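You operate a simulated robot arm through the tools that you are given. There is no shell and no other tool. Be economical: measure what you need, move in short steps, check, and stop when the job is done.

You are at the controls of a simulated robot arm. One attempt, no reset.

Task
Fetch the red padlock marked "65" from the top of the run-off table and stand it on top of the white box there.

The check looks at the end state, three seconds after you hand in, the way a careful person would. Anything else that was tipped, shoved, dropped, spilled or broken makes it a failure.

Robot
A 7-joint arm with a two-finger parallel gripper, fixed in place. Base frame: the origin is at the foot of the arm, x ahead of it, y to its left, z up; the work surface is at about z = 81.2. Lengths are in cm, angles in rad, forces in N, time in s.
With the tool pointing down near the work surface it reaches from about 30 to 70 cm from the base axis. Its first joint turns from -1.152 to 1.152 rad. Payload 1.57 kg.
The TCP is the grasp point between the finger pads, 3 cm short of the fingertips. In the tool frame z runs along the fingers and y along their closing line. Largest opening 11 cm; finger width 2.4, thickness 1.2; the body of the gripper, 4.8 by 11.2 cm, starts 7.8 cm behind the TCP.
Orientation is told as [roll, pitch, yaw] about the base's x, y, z axes, in that order, counted from this pose: with the fingers straight down and closing along the base's y, the tool's x points along the base's -x, its y along +y and its z along -z.

Tools
- The arm moves only by the tool move_arm. Its argument "targets" is a list of rows, each an object of numbers (a shift or turn left out is 0, a gripper value left out holds the last): "tx", "ty", "tz": the shift along the tool's x, y, z in cm; "spin": the turn about the tool's z in rad. In form: [{"tx": .., "ty": .., "tz": .., "spin": ..}, ...]. A call has 1 to 20 rows; each row is the pose to reach, as a shift and turn from the pose commanded when the call began, along the tool's axes at that moment. "grip" is the opening in per cent of the stroke, from 0 (shut) to 100 (fully open), set as the call begins (left out, the last holds). Rows are played at 5 a second. More than 5 cm and 0.15 rad between two rows, or a gripper value outside its range, and nothing of the call is played. A pose out of reach is approached as far as the arm can. The call stops where the force on the tool passes 40 N (or 10 N more than at its start, if that is more) or the arm is blocked; 0.2 s more then pass. Each finger travels about 10.8 cm/s and halts on what it meets, pressing with about 35 N; the grip force reading is that of the motor and also rises with nothing between the fingers. The clock runs only during rows and for 0.2 s after the last one: add rows that repeat a pose to give the fingers time. The reply holds the time, the measured pose of the TCP, the force on the tool along the base axes, the opening and the grip force, in the units named above and with some noise, and new pictures: "pictures" is both (left out), scene, wrist or none.
- Cameras (640 x 400 px; columns grow to the right, rows downward): "scene" is fixed at [15.59, -38.58, 140.41]; the picture's right is [0.85, -0.52, 0.00], its down [-0.29, -0.48, -0.82] and it looks along [0.43, 0.70, -0.57] (base axes); focal length 317 px, centre (320, 200). "wrist" rides on the gripper at [-3.6, 0, -8] in the tool frame; the picture's right is [0.00, -1.00, 0.00], its down [0.97, 0.00, -0.24] and it looks along [0.24, 0.00, 0.97] (tool axes); focal length 218 px, centre (320, 200). There is no depth. A picture from a camera that has moved, and an enlarged one, comes with that camera's place and axes in the base frame and with its lens.
- inspect(camera, box): a new picture of the part [left, top, right, bottom] of that camera's present view, enlarged. It takes no simulated time.
- finish_job(): hands the job in; it is judged then, once.

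Work in short steps. Places have to be worked out from the pictures, the camera data and where the tool is seen: move nearer, look again, correct. Check each grasp and each placing, and mend what went wrong. You have 90 turns and 170 pictures in all, those below and enlarged ones among them. Open the gripper and draw the arm clear of the work before you hand the job in, unless the task says otherwise; then end with one line.

The tools are called after "Request:" as name(argument=value, ...) on one line, values as JSON. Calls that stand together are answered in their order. move_arm: Moves the arm, as the interface text tells. Its arguments: {"type":"object","properties":{"targets":{"type":"array","items":{"type":"object","properties":{"tx":{"type":"number"},"ty":{"type":"number"},"tz":{"type":"number"},"spin":{"type":"number"}}}},"grip":{"type":"number"},"pictures":{"type":"string","enum":["both","scene","wrist","none"]}},"required":["targets"]} The other tools are called the same way: inspect (camera, box) takes an enlarged picture of a part of a camera's view; finish_job () hands the job in.

At the start:

```text
t: 0.0
eef_pos: [36.19, 8.93, 112.24]
tool_rot: [-0.001, 0.0, 0.002]
ft_force: [0.5, 0.2, -0.2]
grip_width: 10.99
grip_force: 0.1
```

scene: 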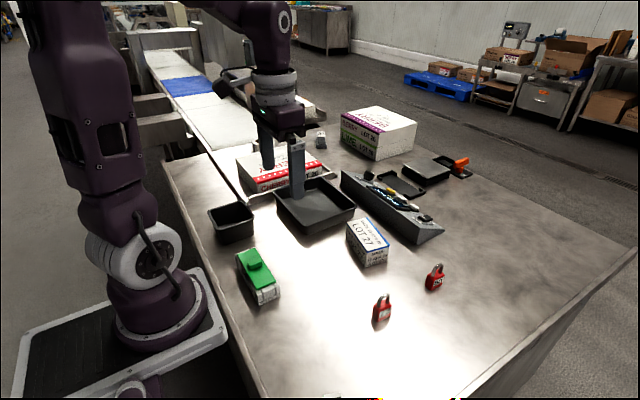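
wrist: 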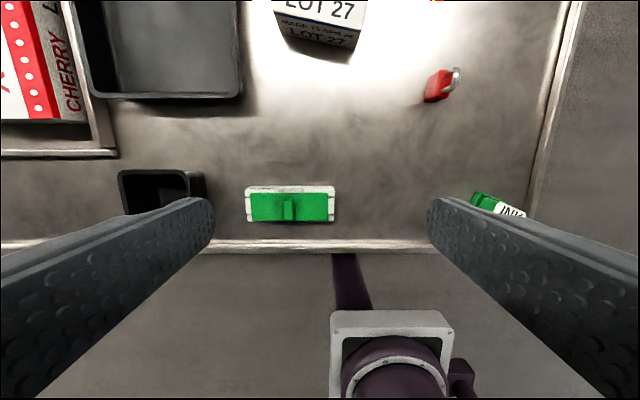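

I'll enlarge the two padlocks and the white boxes to find which padlock carries "65".

Request:
inspect(camera="scene", box=[340, 210, 460, 330])

Request:
inspect(camera="scene", box=[200, 90, 480, 270])

```text
3.33 times, centred on (400, 270) of scene
camera zoom: at [15.59, -38.58, 140.41], right [0.85, -0.52, 0.0], down [-0.29, -0.48, -0.82], along [0.43, 0.7, -0.57], focal length 1058 px, centre (53, -33)
```

zoom: 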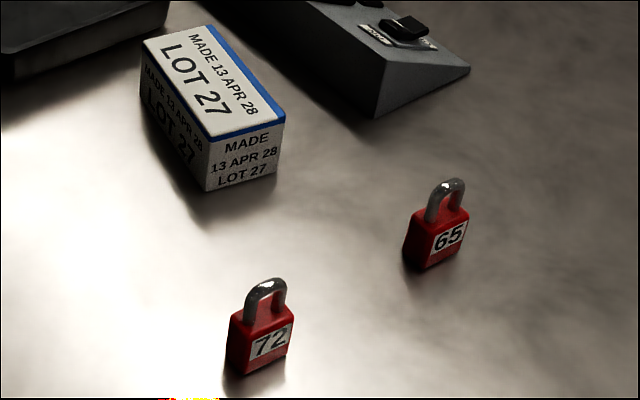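

```text
2.22 times, centred on (340, 180) of scene
camera zoom: at [15.59, -38.58, 140.41], right [0.85, -0.52, 0.0], down [-0.29, -0.48, -0.82], along [0.43, 0.7, -0.57], focal length 705 px, centre (276, 244)
```

zoom: 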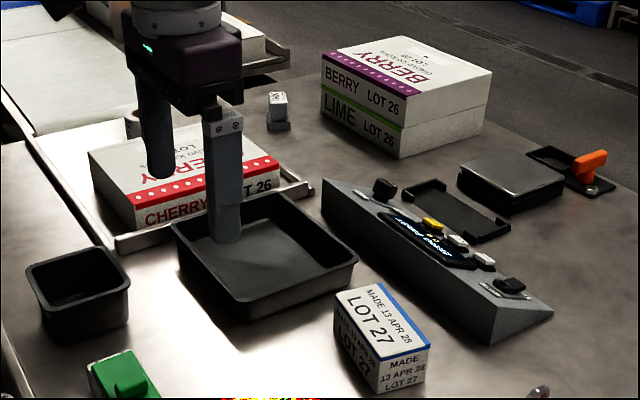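

The padlock "65" is near (64, -10.4), "72" is near (48, -10.6), and the small white LOT 27 box is near (59, 8.5) with its top at about z = 86. I'll move over the padlock and keep high to look.

Request:
move_arm(targets=[{"tx": -3.5, "ty": -2.7, "tz": 0.7}, {"tx": -7, "ty": -5.4, "tz": 1.4}, {"tx": -10.5, "ty": -8.1, "tz": 2.1}, {"tx": -14, "ty": -10.8, "tz": 2.8}, {"tx": -17.5, "ty": -13.5, "tz": 3.5}, {"tx": -21, "ty": -16.2, "tz": 4.2}, {"tx": -24.5, "ty": -19, "tz": 5}, {"tx": -24.5, "ty": -19, "tz": 5}, {"tx": -24.5, "ty": -19, "tz": 5}])

```text
t: 2.0
eef_pos: [60.62, -9.8, 107.15]
tool_rot: [0.001, 0.001, -0.002]
ft_force: [0.3, -0.6, -0.5]
grip_width: 11.02
grip_force: 0.1
camera wrist: at [64.28, -10.02, 115.25], right [0.0, -1.0, 0.0], down [-0.97, 0.0, 0.24], along [-0.24, 0.0, -0.97], focal length 218 px, centre (320, 200)
```

scene: 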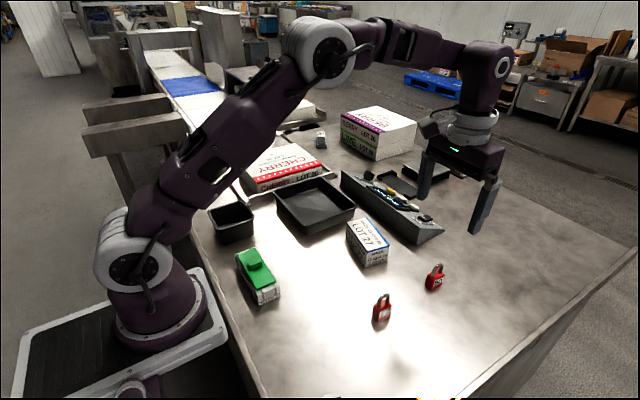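
wrist: 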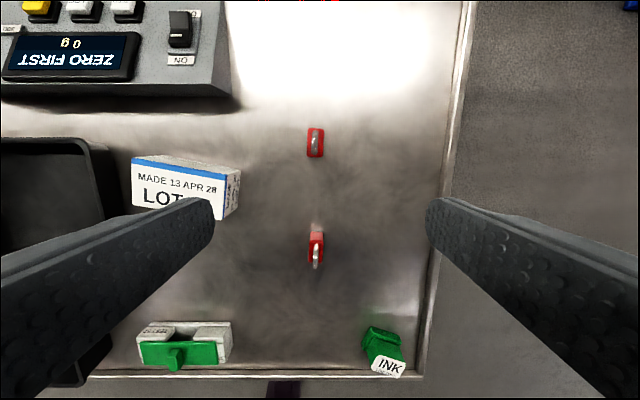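

The padlock lies at about (64.8, -9.5), with its width roughly along x. I'll enlarge it to get its yaw.

Request:
inspect(camera="wrist", box=[276, 117, 356, 167])

Request:
inspect(camera="wrist", box=[100, 120, 260, 240])

```text
8.00 times, centred on (316, 142) of wrist
camera zoom: at [64.28, -10.02, 115.25], right [0.0, -1.0, 0.0], down [-0.97, 0.0, 0.24], along [-0.24, 0.0, -0.97], focal length 1746 px, centre (352, 664)
```

zoom: 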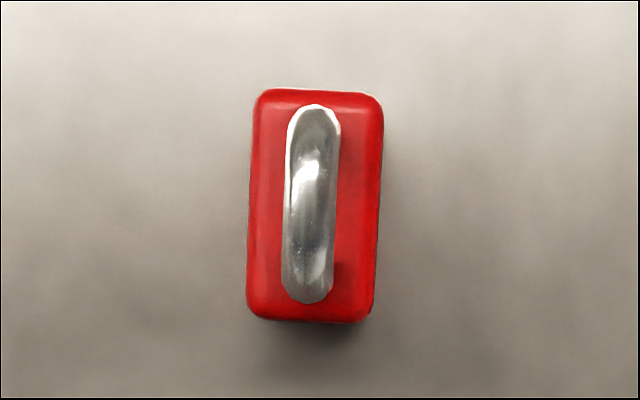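

```text
3.33 times, centred on (180, 180) of wrist
camera zoom: at [64.28, -10.02, 115.25], right [0.0, -1.0, 0.0], down [-0.97, 0.0, 0.24], along [-0.24, 0.0, -0.97], focal length 728 px, centre (787, 267)
```

zoom: 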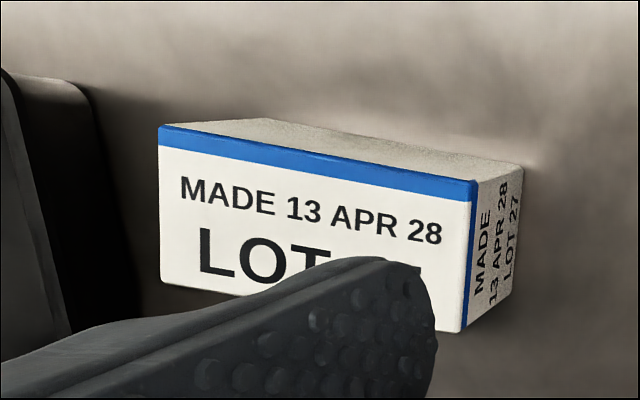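

The body is about 2.2 thick along y and 4.0 along x, with a yaw of about -0.04. I'll line up and descend partway.

Request:
move_arm(targets=[{"tx": -2, "ty": 0.3, "tz": 3, "spin": 0.04}, {"tx": -4, "ty": 0.65, "tz": 6, "spin": 0.04}, {"tx": -4, "ty": 0.65, "tz": 9, "spin": 0.04}, {"tx": -4, "ty": 0.65, "tz": 12, "spin": 0.04}, {"tx": -4, "ty": 0.65, "tz": 12, "spin": 0.04}, {"tx": -4, "ty": 0.65, "tz": 12, "spin": 0.04}])

```text
t: 3.4
eef_pos: [64.62, -9.49, 95.14]
tool_rot: [0.0, 0.0, -0.039]
ft_force: [-0.9, 0.0, -0.1]
grip_width: 11.02
grip_force: 0.1
camera wrist: at [68.14, -9.71, 103.15], right [-0.04, -1.0, 0.0], down [-0.97, 0.04, 0.24], along [-0.24, 0.01, -0.97], focal length 218 px, centre (320, 200)
```

scene: 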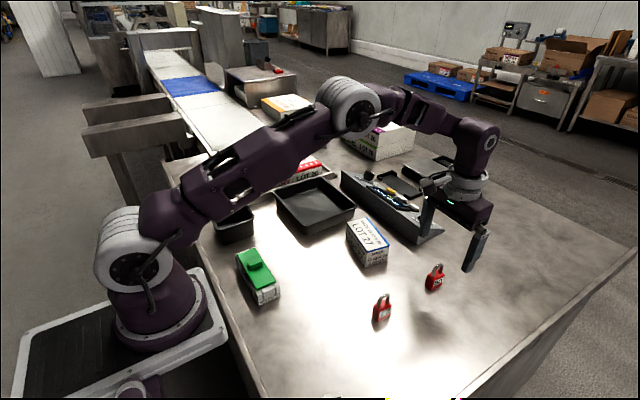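
wrist: 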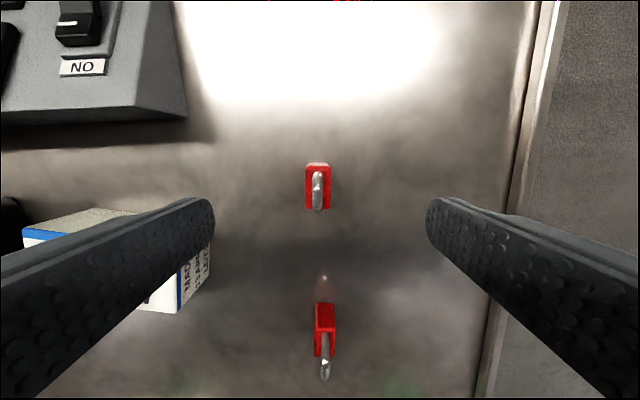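

The padlock is centred between the fingers, so I'll descend to TCP z of about 84.7.

Request:
move_arm(targets=[{"tz": 2.5}, {"tz": 5}, {"tz": 7}, {"tz": 9}, {"tz": 10.3}, {"tz": 10.3}, {"tz": 10.3}])

```text
t: 5.0
eef_pos: [64.66, -9.49, 85.0]
tool_rot: [0.001, -0.001, -0.04]
ft_force: [0.4, 0.4, -0.4]
grip_width: 11.01
grip_force: 0.0
camera wrist: at [68.3, -9.66, 93.08], right [-0.04, -1.0, 0.0], down [-0.97, 0.04, 0.24], along [-0.24, 0.01, -0.97], focal length 218 px, centre (320, 200)
```

scene: 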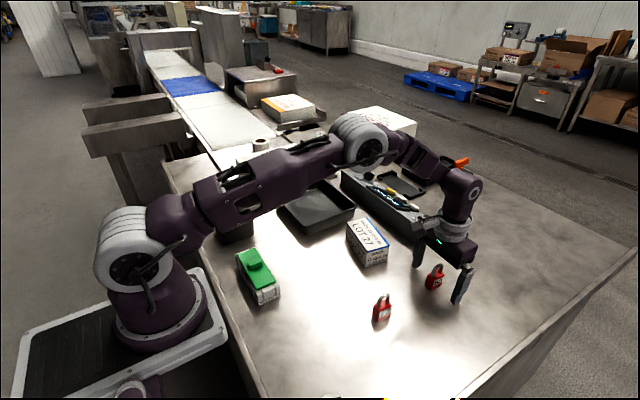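
wrist: 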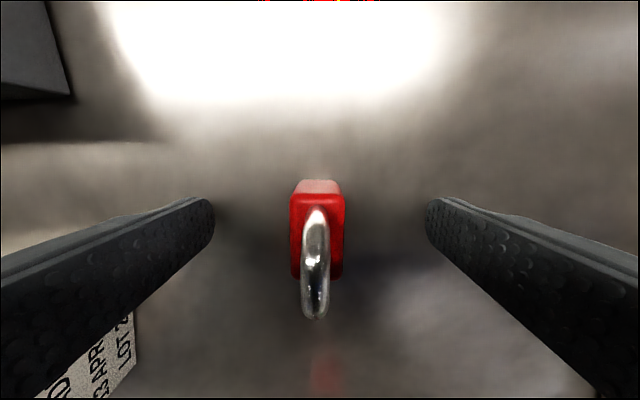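

The padlock sits between the fingers near the table, so I'll close the gripper.

Request:
move_arm(targets=[{"tz": 0}, {"tz": 0}, {"tz": 0}, {"tz": 0}, {"tz": 0}, {"tz": 0}], grip=0)

```text
t: 6.4
eef_pos: [64.77, -9.59, 85.07]
tool_rot: [0.002, -0.001, -0.039]
ft_force: [-0.2, -0.9, 0.7]
grip_width: 2.13
grip_force: 34.2
camera wrist: at [68.3, -9.66, 93.1], right [-0.04, -1.0, 0.0], down [-0.97, 0.04, 0.24], along [-0.24, 0.01, -0.97], focal length 218 px, centre (320, 200)
```

scene: 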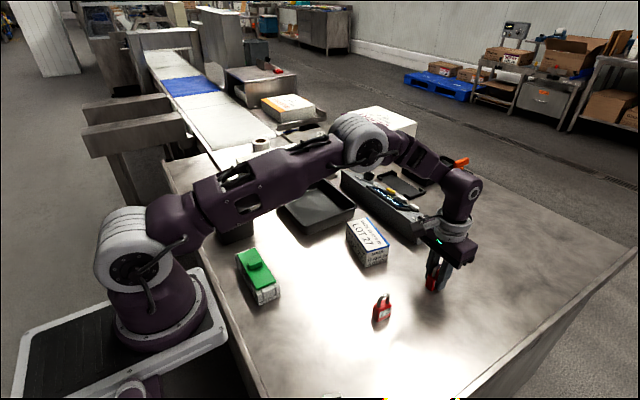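
wrist: 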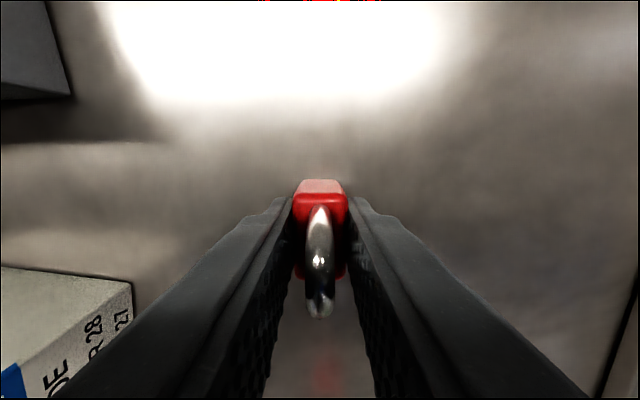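

The grip holds at 2.13 cm width, so I'll lift straight up.

Request:
move_arm(targets=[{"tz": -2}, {"tz": -5}, {"tz": -8}, {"tz": -11}, {"tz": -14}, {"tz": -14}, {"tz": -14}])

Request:
inspect(camera="scene", box=[230, 80, 510, 280])

```text
t: 8.0
eef_pos: [64.65, -9.37, 98.91]
tool_rot: [0.0, 0.0, -0.039]
ft_force: [0.2, 0.8, -0.8]
grip_width: 2.11
grip_force: 35.1
camera wrist: at [68.28, -9.5, 106.95], right [-0.04, -1.0, 0.0], down [-0.97, 0.04, 0.24], along [-0.24, 0.01, -0.97], focal length 218 px, centre (320, 200)
```

scene: 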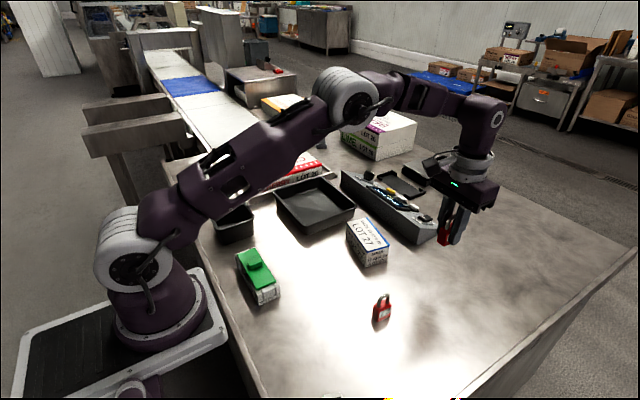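
wrist: 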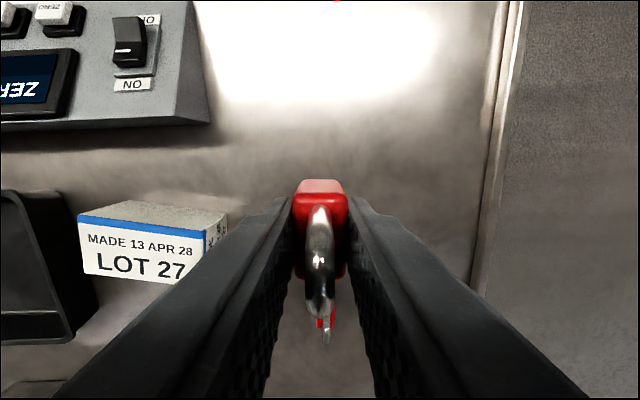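

```text
2.00 times, centred on (370, 180) of scene
camera zoom: at [15.6, -38.58, 140.41], right [0.85, -0.52, 0.0], down [-0.3, -0.48, -0.82], along [0.43, 0.7, -0.57], focal length 635 px, centre (220, 240)
```

zoom: 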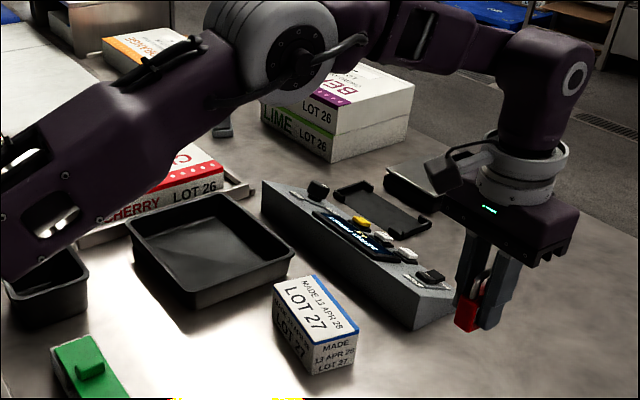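

The padlock is held upright. The LOT 27 box top is centred near (58.6, 9.0) with yaw about -0.16. I'll move above it at the same height.

Request:
move_arm(targets=[{"tx": 1.2, "ty": 3, "spin": 0.03}, {"tx": 2.4, "ty": 6.2, "spin": 0.06}, {"tx": 3.6, "ty": 9.4, "spin": 0.09}, {"tx": 4.8, "ty": 12.6, "spin": 0.12}, {"tx": 5.8, "ty": 15.6, "spin": 0.12}, {"tx": 6.8, "ty": 18.3, "spin": 0.12}, {"tx": 6.8, "ty": 18.3, "spin": 0.12}, {"tx": 6.8, "ty": 18.3, "spin": 0.12}])

Request:
inspect(camera="scene", box=[310, 130, 470, 270])

```text
t: 9.8
eef_pos: [58.53, 9.24, 98.93]
tool_rot: [-0.001, -0.001, -0.16]
ft_force: [-0.1, -0.6, -0.7]
grip_width: 2.1
grip_force: 34.4
camera wrist: at [62.16, 8.72, 106.95], right [-0.16, -0.99, 0.0], down [-0.96, 0.16, 0.24], along [-0.24, 0.04, -0.97], focal length 218 px, centre (320, 200)
```

scene: 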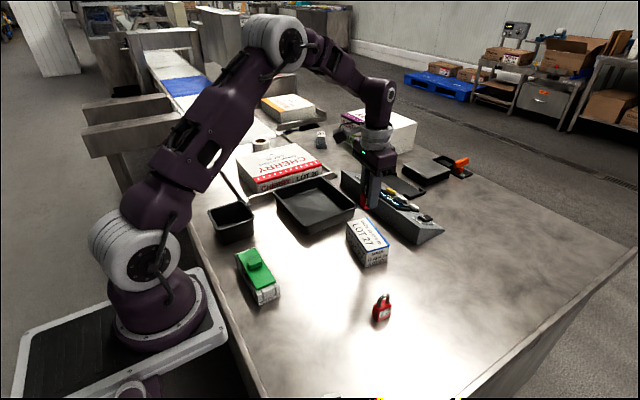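
wrist: 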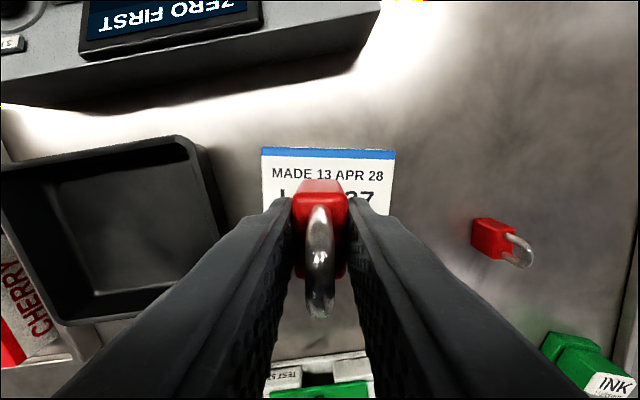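

```text
2.86 times, centred on (390, 200) of scene
camera zoom: at [15.6, -38.58, 140.41], right [0.85, -0.52, 0.0], down [-0.29, -0.48, -0.82], along [0.43, 0.7, -0.57], focal length 907 px, centre (120, 200)
```

zoom: 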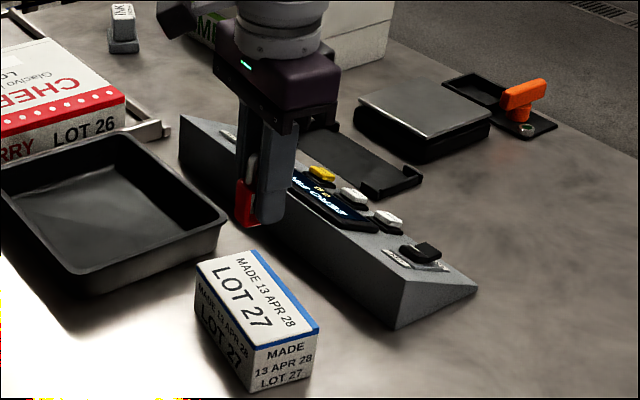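

In the wrist view the box centre is about 0.8 toward tool -y and 0.2 toward tool -x. I'll correct for that and descend to just above the top, where contact is expected at TCP z of about 90.

Request:
move_arm(targets=[{"tx": -0.2, "ty": -0.8, "tz": 0}, {"tx": -0.2, "ty": -0.8, "tz": 2}, {"tx": -0.2, "ty": -0.8, "tz": 4}, {"tx": -0.2, "ty": -0.8, "tz": 6}, {"tx": -0.2, "ty": -0.8, "tz": 7.5}, {"tx": -0.2, "ty": -0.8, "tz": 7.5}, {"tx": -0.2, "ty": -0.8, "tz": 7.5}])

Request:
inspect(camera="scene", box=[320, 190, 420, 270])

```text
t: 11.4
eef_pos: [58.59, 8.29, 91.29]
tool_rot: [0.0, 0.0, -0.16]
ft_force: [-0.4, -0.3, -0.1]
grip_width: 2.13
grip_force: 34.6
camera wrist: at [62.16, 7.71, 99.37], right [-0.16, -0.99, 0.0], down [-0.96, 0.16, 0.24], along [-0.24, 0.04, -0.97], focal length 218 px, centre (320, 200)
```

scene: 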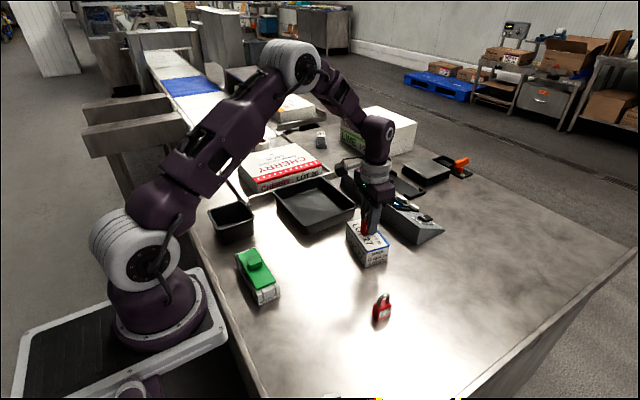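
wrist: 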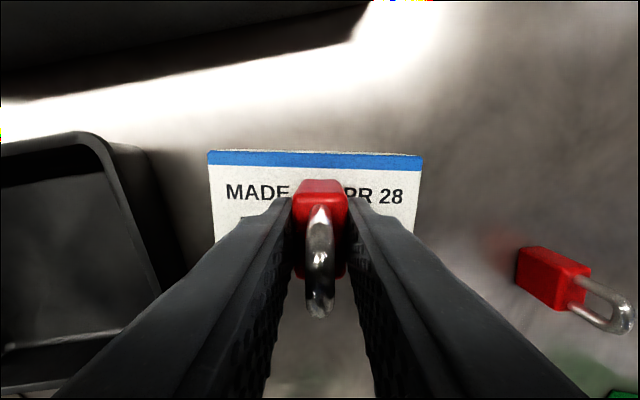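

```text
5.00 times, centred on (370, 230) of scene
camera zoom: at [15.6, -38.58, 140.41], right [0.85, -0.52, 0.0], down [-0.3, -0.48, -0.82], along [0.43, 0.7, -0.57], focal length 1587 px, centre (70, 50)
```

zoom: 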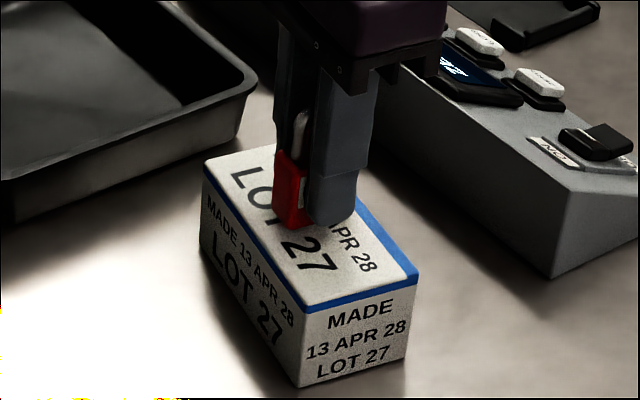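

The padlock is over the middle of the box with a small gap. I'll lower in tiny steps and watch the force.

Request:
move_arm(targets=[{"tz": 0.2}, {"tz": 0.4}, {"tz": 0.6}, {"tz": 0.6}], pictures="none")

Request:
inspect(camera="scene", box=[345, 205, 395, 245])

```text
t: 12.6
eef_pos: [58.75, 8.27, 90.98]
tool_rot: [-0.002, -0.006, -0.161]
ft_force: [-2.6, 0.5, 9.1]
grip_width: 2.11
grip_force: 34.7
stopped in row 4: the force on the tool passed its limit (the readings are from after the stop); the commanded pose is now the measured one
```

```text
10.00 times, centred on (370, 225) of scene
camera zoom: at [15.57, -38.59, 140.42], right [0.85, -0.52, 0.0], down [-0.29, -0.48, -0.82], along [0.43, 0.7, -0.57], focal length 3173 px, centre (-180, -50)
```

zoom: 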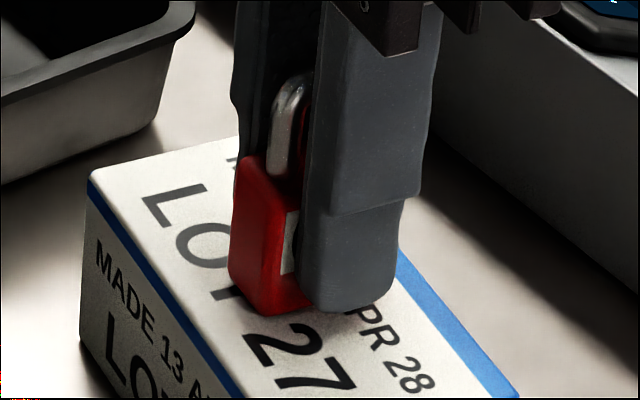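

Contact is at TCP z of about 91.0 with a 9 N press. I'll relieve the pressure slightly before releasing.

Request:
move_arm(targets=[{"tz": -0.05}, {"tz": -0.05}], pictures="wrist")

```text
t: 13.2
eef_pos: [58.78, 8.34, 90.77]
tool_rot: [0.0, -0.004, -0.159]
ft_force: [-1.9, 1.8, 9.5]
grip_width: 2.1
grip_force: 34.2
camera wrist: at [62.32, 7.68, 98.99], right [-0.16, -0.99, 0.0], down [-0.96, 0.16, 0.24], along [-0.23, 0.04, -0.97], focal length 218 px, centre (320, 200)
```

wrist: 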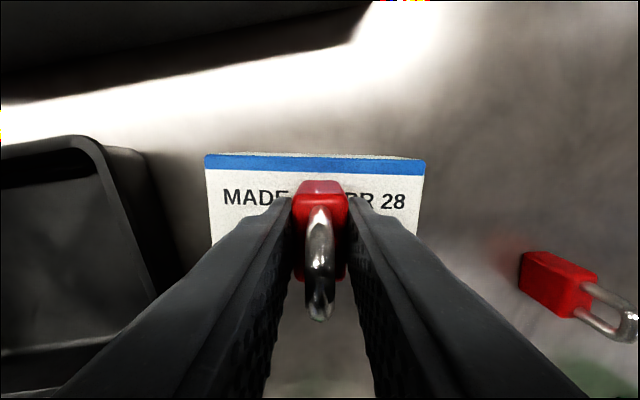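

The padlock rests on the box under light pressure. I'll ease up a touch more and check the force.

Request:
move_arm(targets=[{"tz": -0.1}, {"tz": -0.1}], pictures="none")

```text
t: 13.8
eef_pos: [58.82, 8.36, 91.05]
tool_rot: [0.0, -0.004, -0.163]
ft_force: [0.9, -1.0, -0.3]
grip_width: 2.12
grip_force: 33.5
```

The force is now near zero, so the padlock is barely touching. I'll release it.

Request:
move_arm(targets=[{"tz": 0}, {"tz": 0}, {"tz": 0}], grip=60)

Request:
inspect(camera="scene", box=[345, 205, 395, 245])

```text
t: 14.6
eef_pos: [58.89, 8.33, 90.94]
tool_rot: [0.0, -0.003, -0.16]
ft_force: [0.2, -0.7, -0.5]
grip_width: 6.59
grip_force: 0.2
camera wrist: at [62.27, 7.69, 99.08], right [-0.16, -0.99, 0.0], down [-0.96, 0.16, 0.24], along [-0.23, 0.04, -0.97], focal length 218 px, centre (320, 200)
```

scene: 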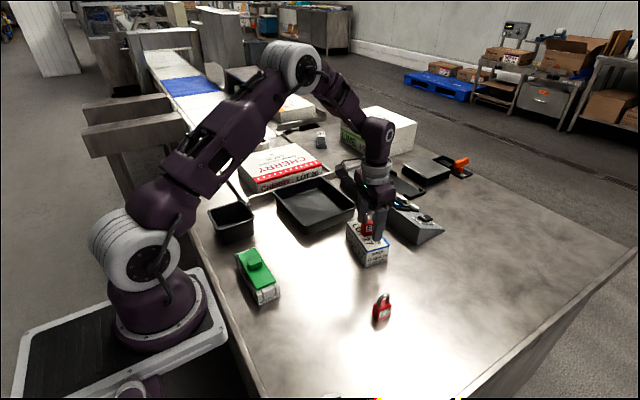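
wrist: 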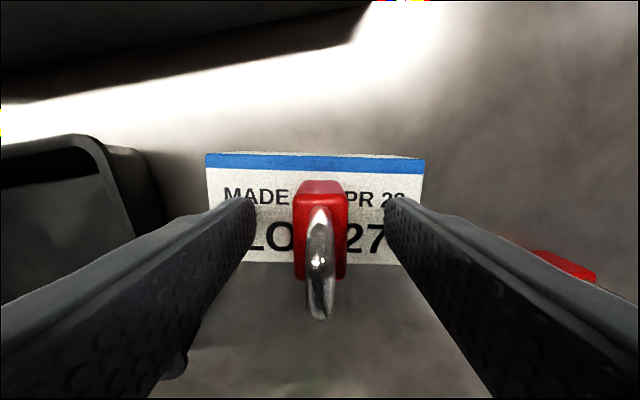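

```text
10.00 times, centred on (370, 225) of scene
camera zoom: at [15.59, -38.58, 140.41], right [0.85, -0.52, 0.0], down [-0.29, -0.48, -0.82], along [0.43, 0.7, -0.57], focal length 3173 px, centre (-180, -50)
```

zoom: 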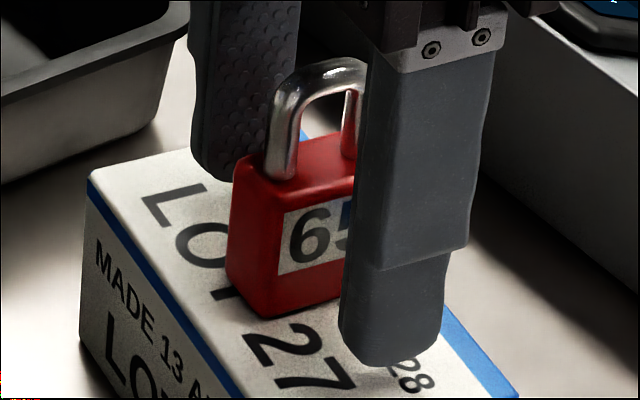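

The padlock stands upright and free, so I'll withdraw straight up.

Request:
move_arm(targets=[{"tz": -1.5}, {"tz": -4}, {"tz": -7}, {"tz": -10}, {"tz": -13}, {"tz": -16}, {"tz": -19}, {"tz": -19}])

Request:
inspect(camera="scene", box=[320, 190, 420, 270])

```text
t: 16.4
eef_pos: [58.88, 8.52, 110.03]
tool_rot: [0.0, -0.004, -0.161]
ft_force: [0.1, 0.6, -0.5]
grip_width: 6.63
grip_force: 0.1
camera wrist: at [62.3, 7.79, 118.04], right [-0.16, -0.99, 0.0], down [-0.96, 0.16, 0.24], along [-0.23, 0.04, -0.97], focal length 218 px, centre (320, 200)
```

scene: 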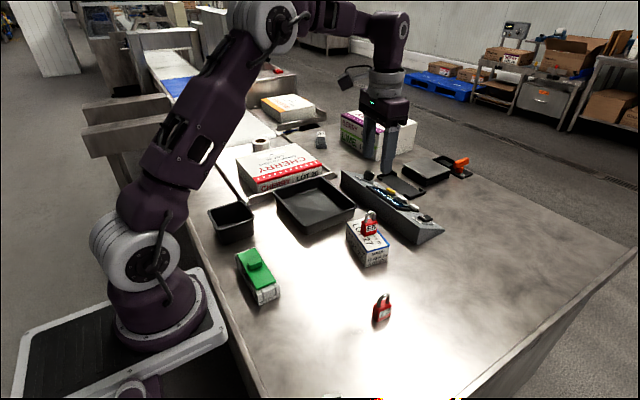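
wrist: 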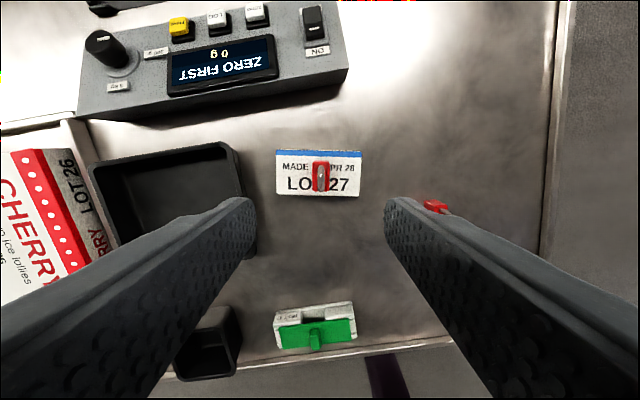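

```text
5.00 times, centred on (370, 230) of scene
camera zoom: at [15.59, -38.58, 140.41], right [0.85, -0.52, 0.0], down [-0.29, -0.48, -0.82], along [0.43, 0.7, -0.57], focal length 1587 px, centre (70, 50)
```

zoom: 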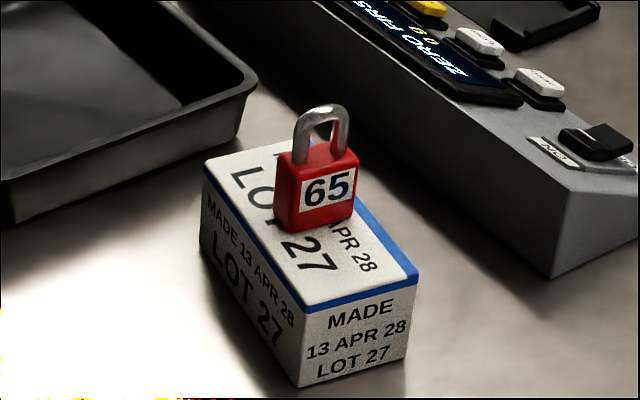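

Padlock 65 stands upright in the middle of the white box, nothing else has moved, and the arm is clear with the gripper open. I'll hand the job in.

Request:
finish_job()

```text
The job is handed in.
```

The red padlock "65" is standing upright on top of the white LOT 27 box, which I took to be the white box you meant; nothing else looked disturbed when I handed in.
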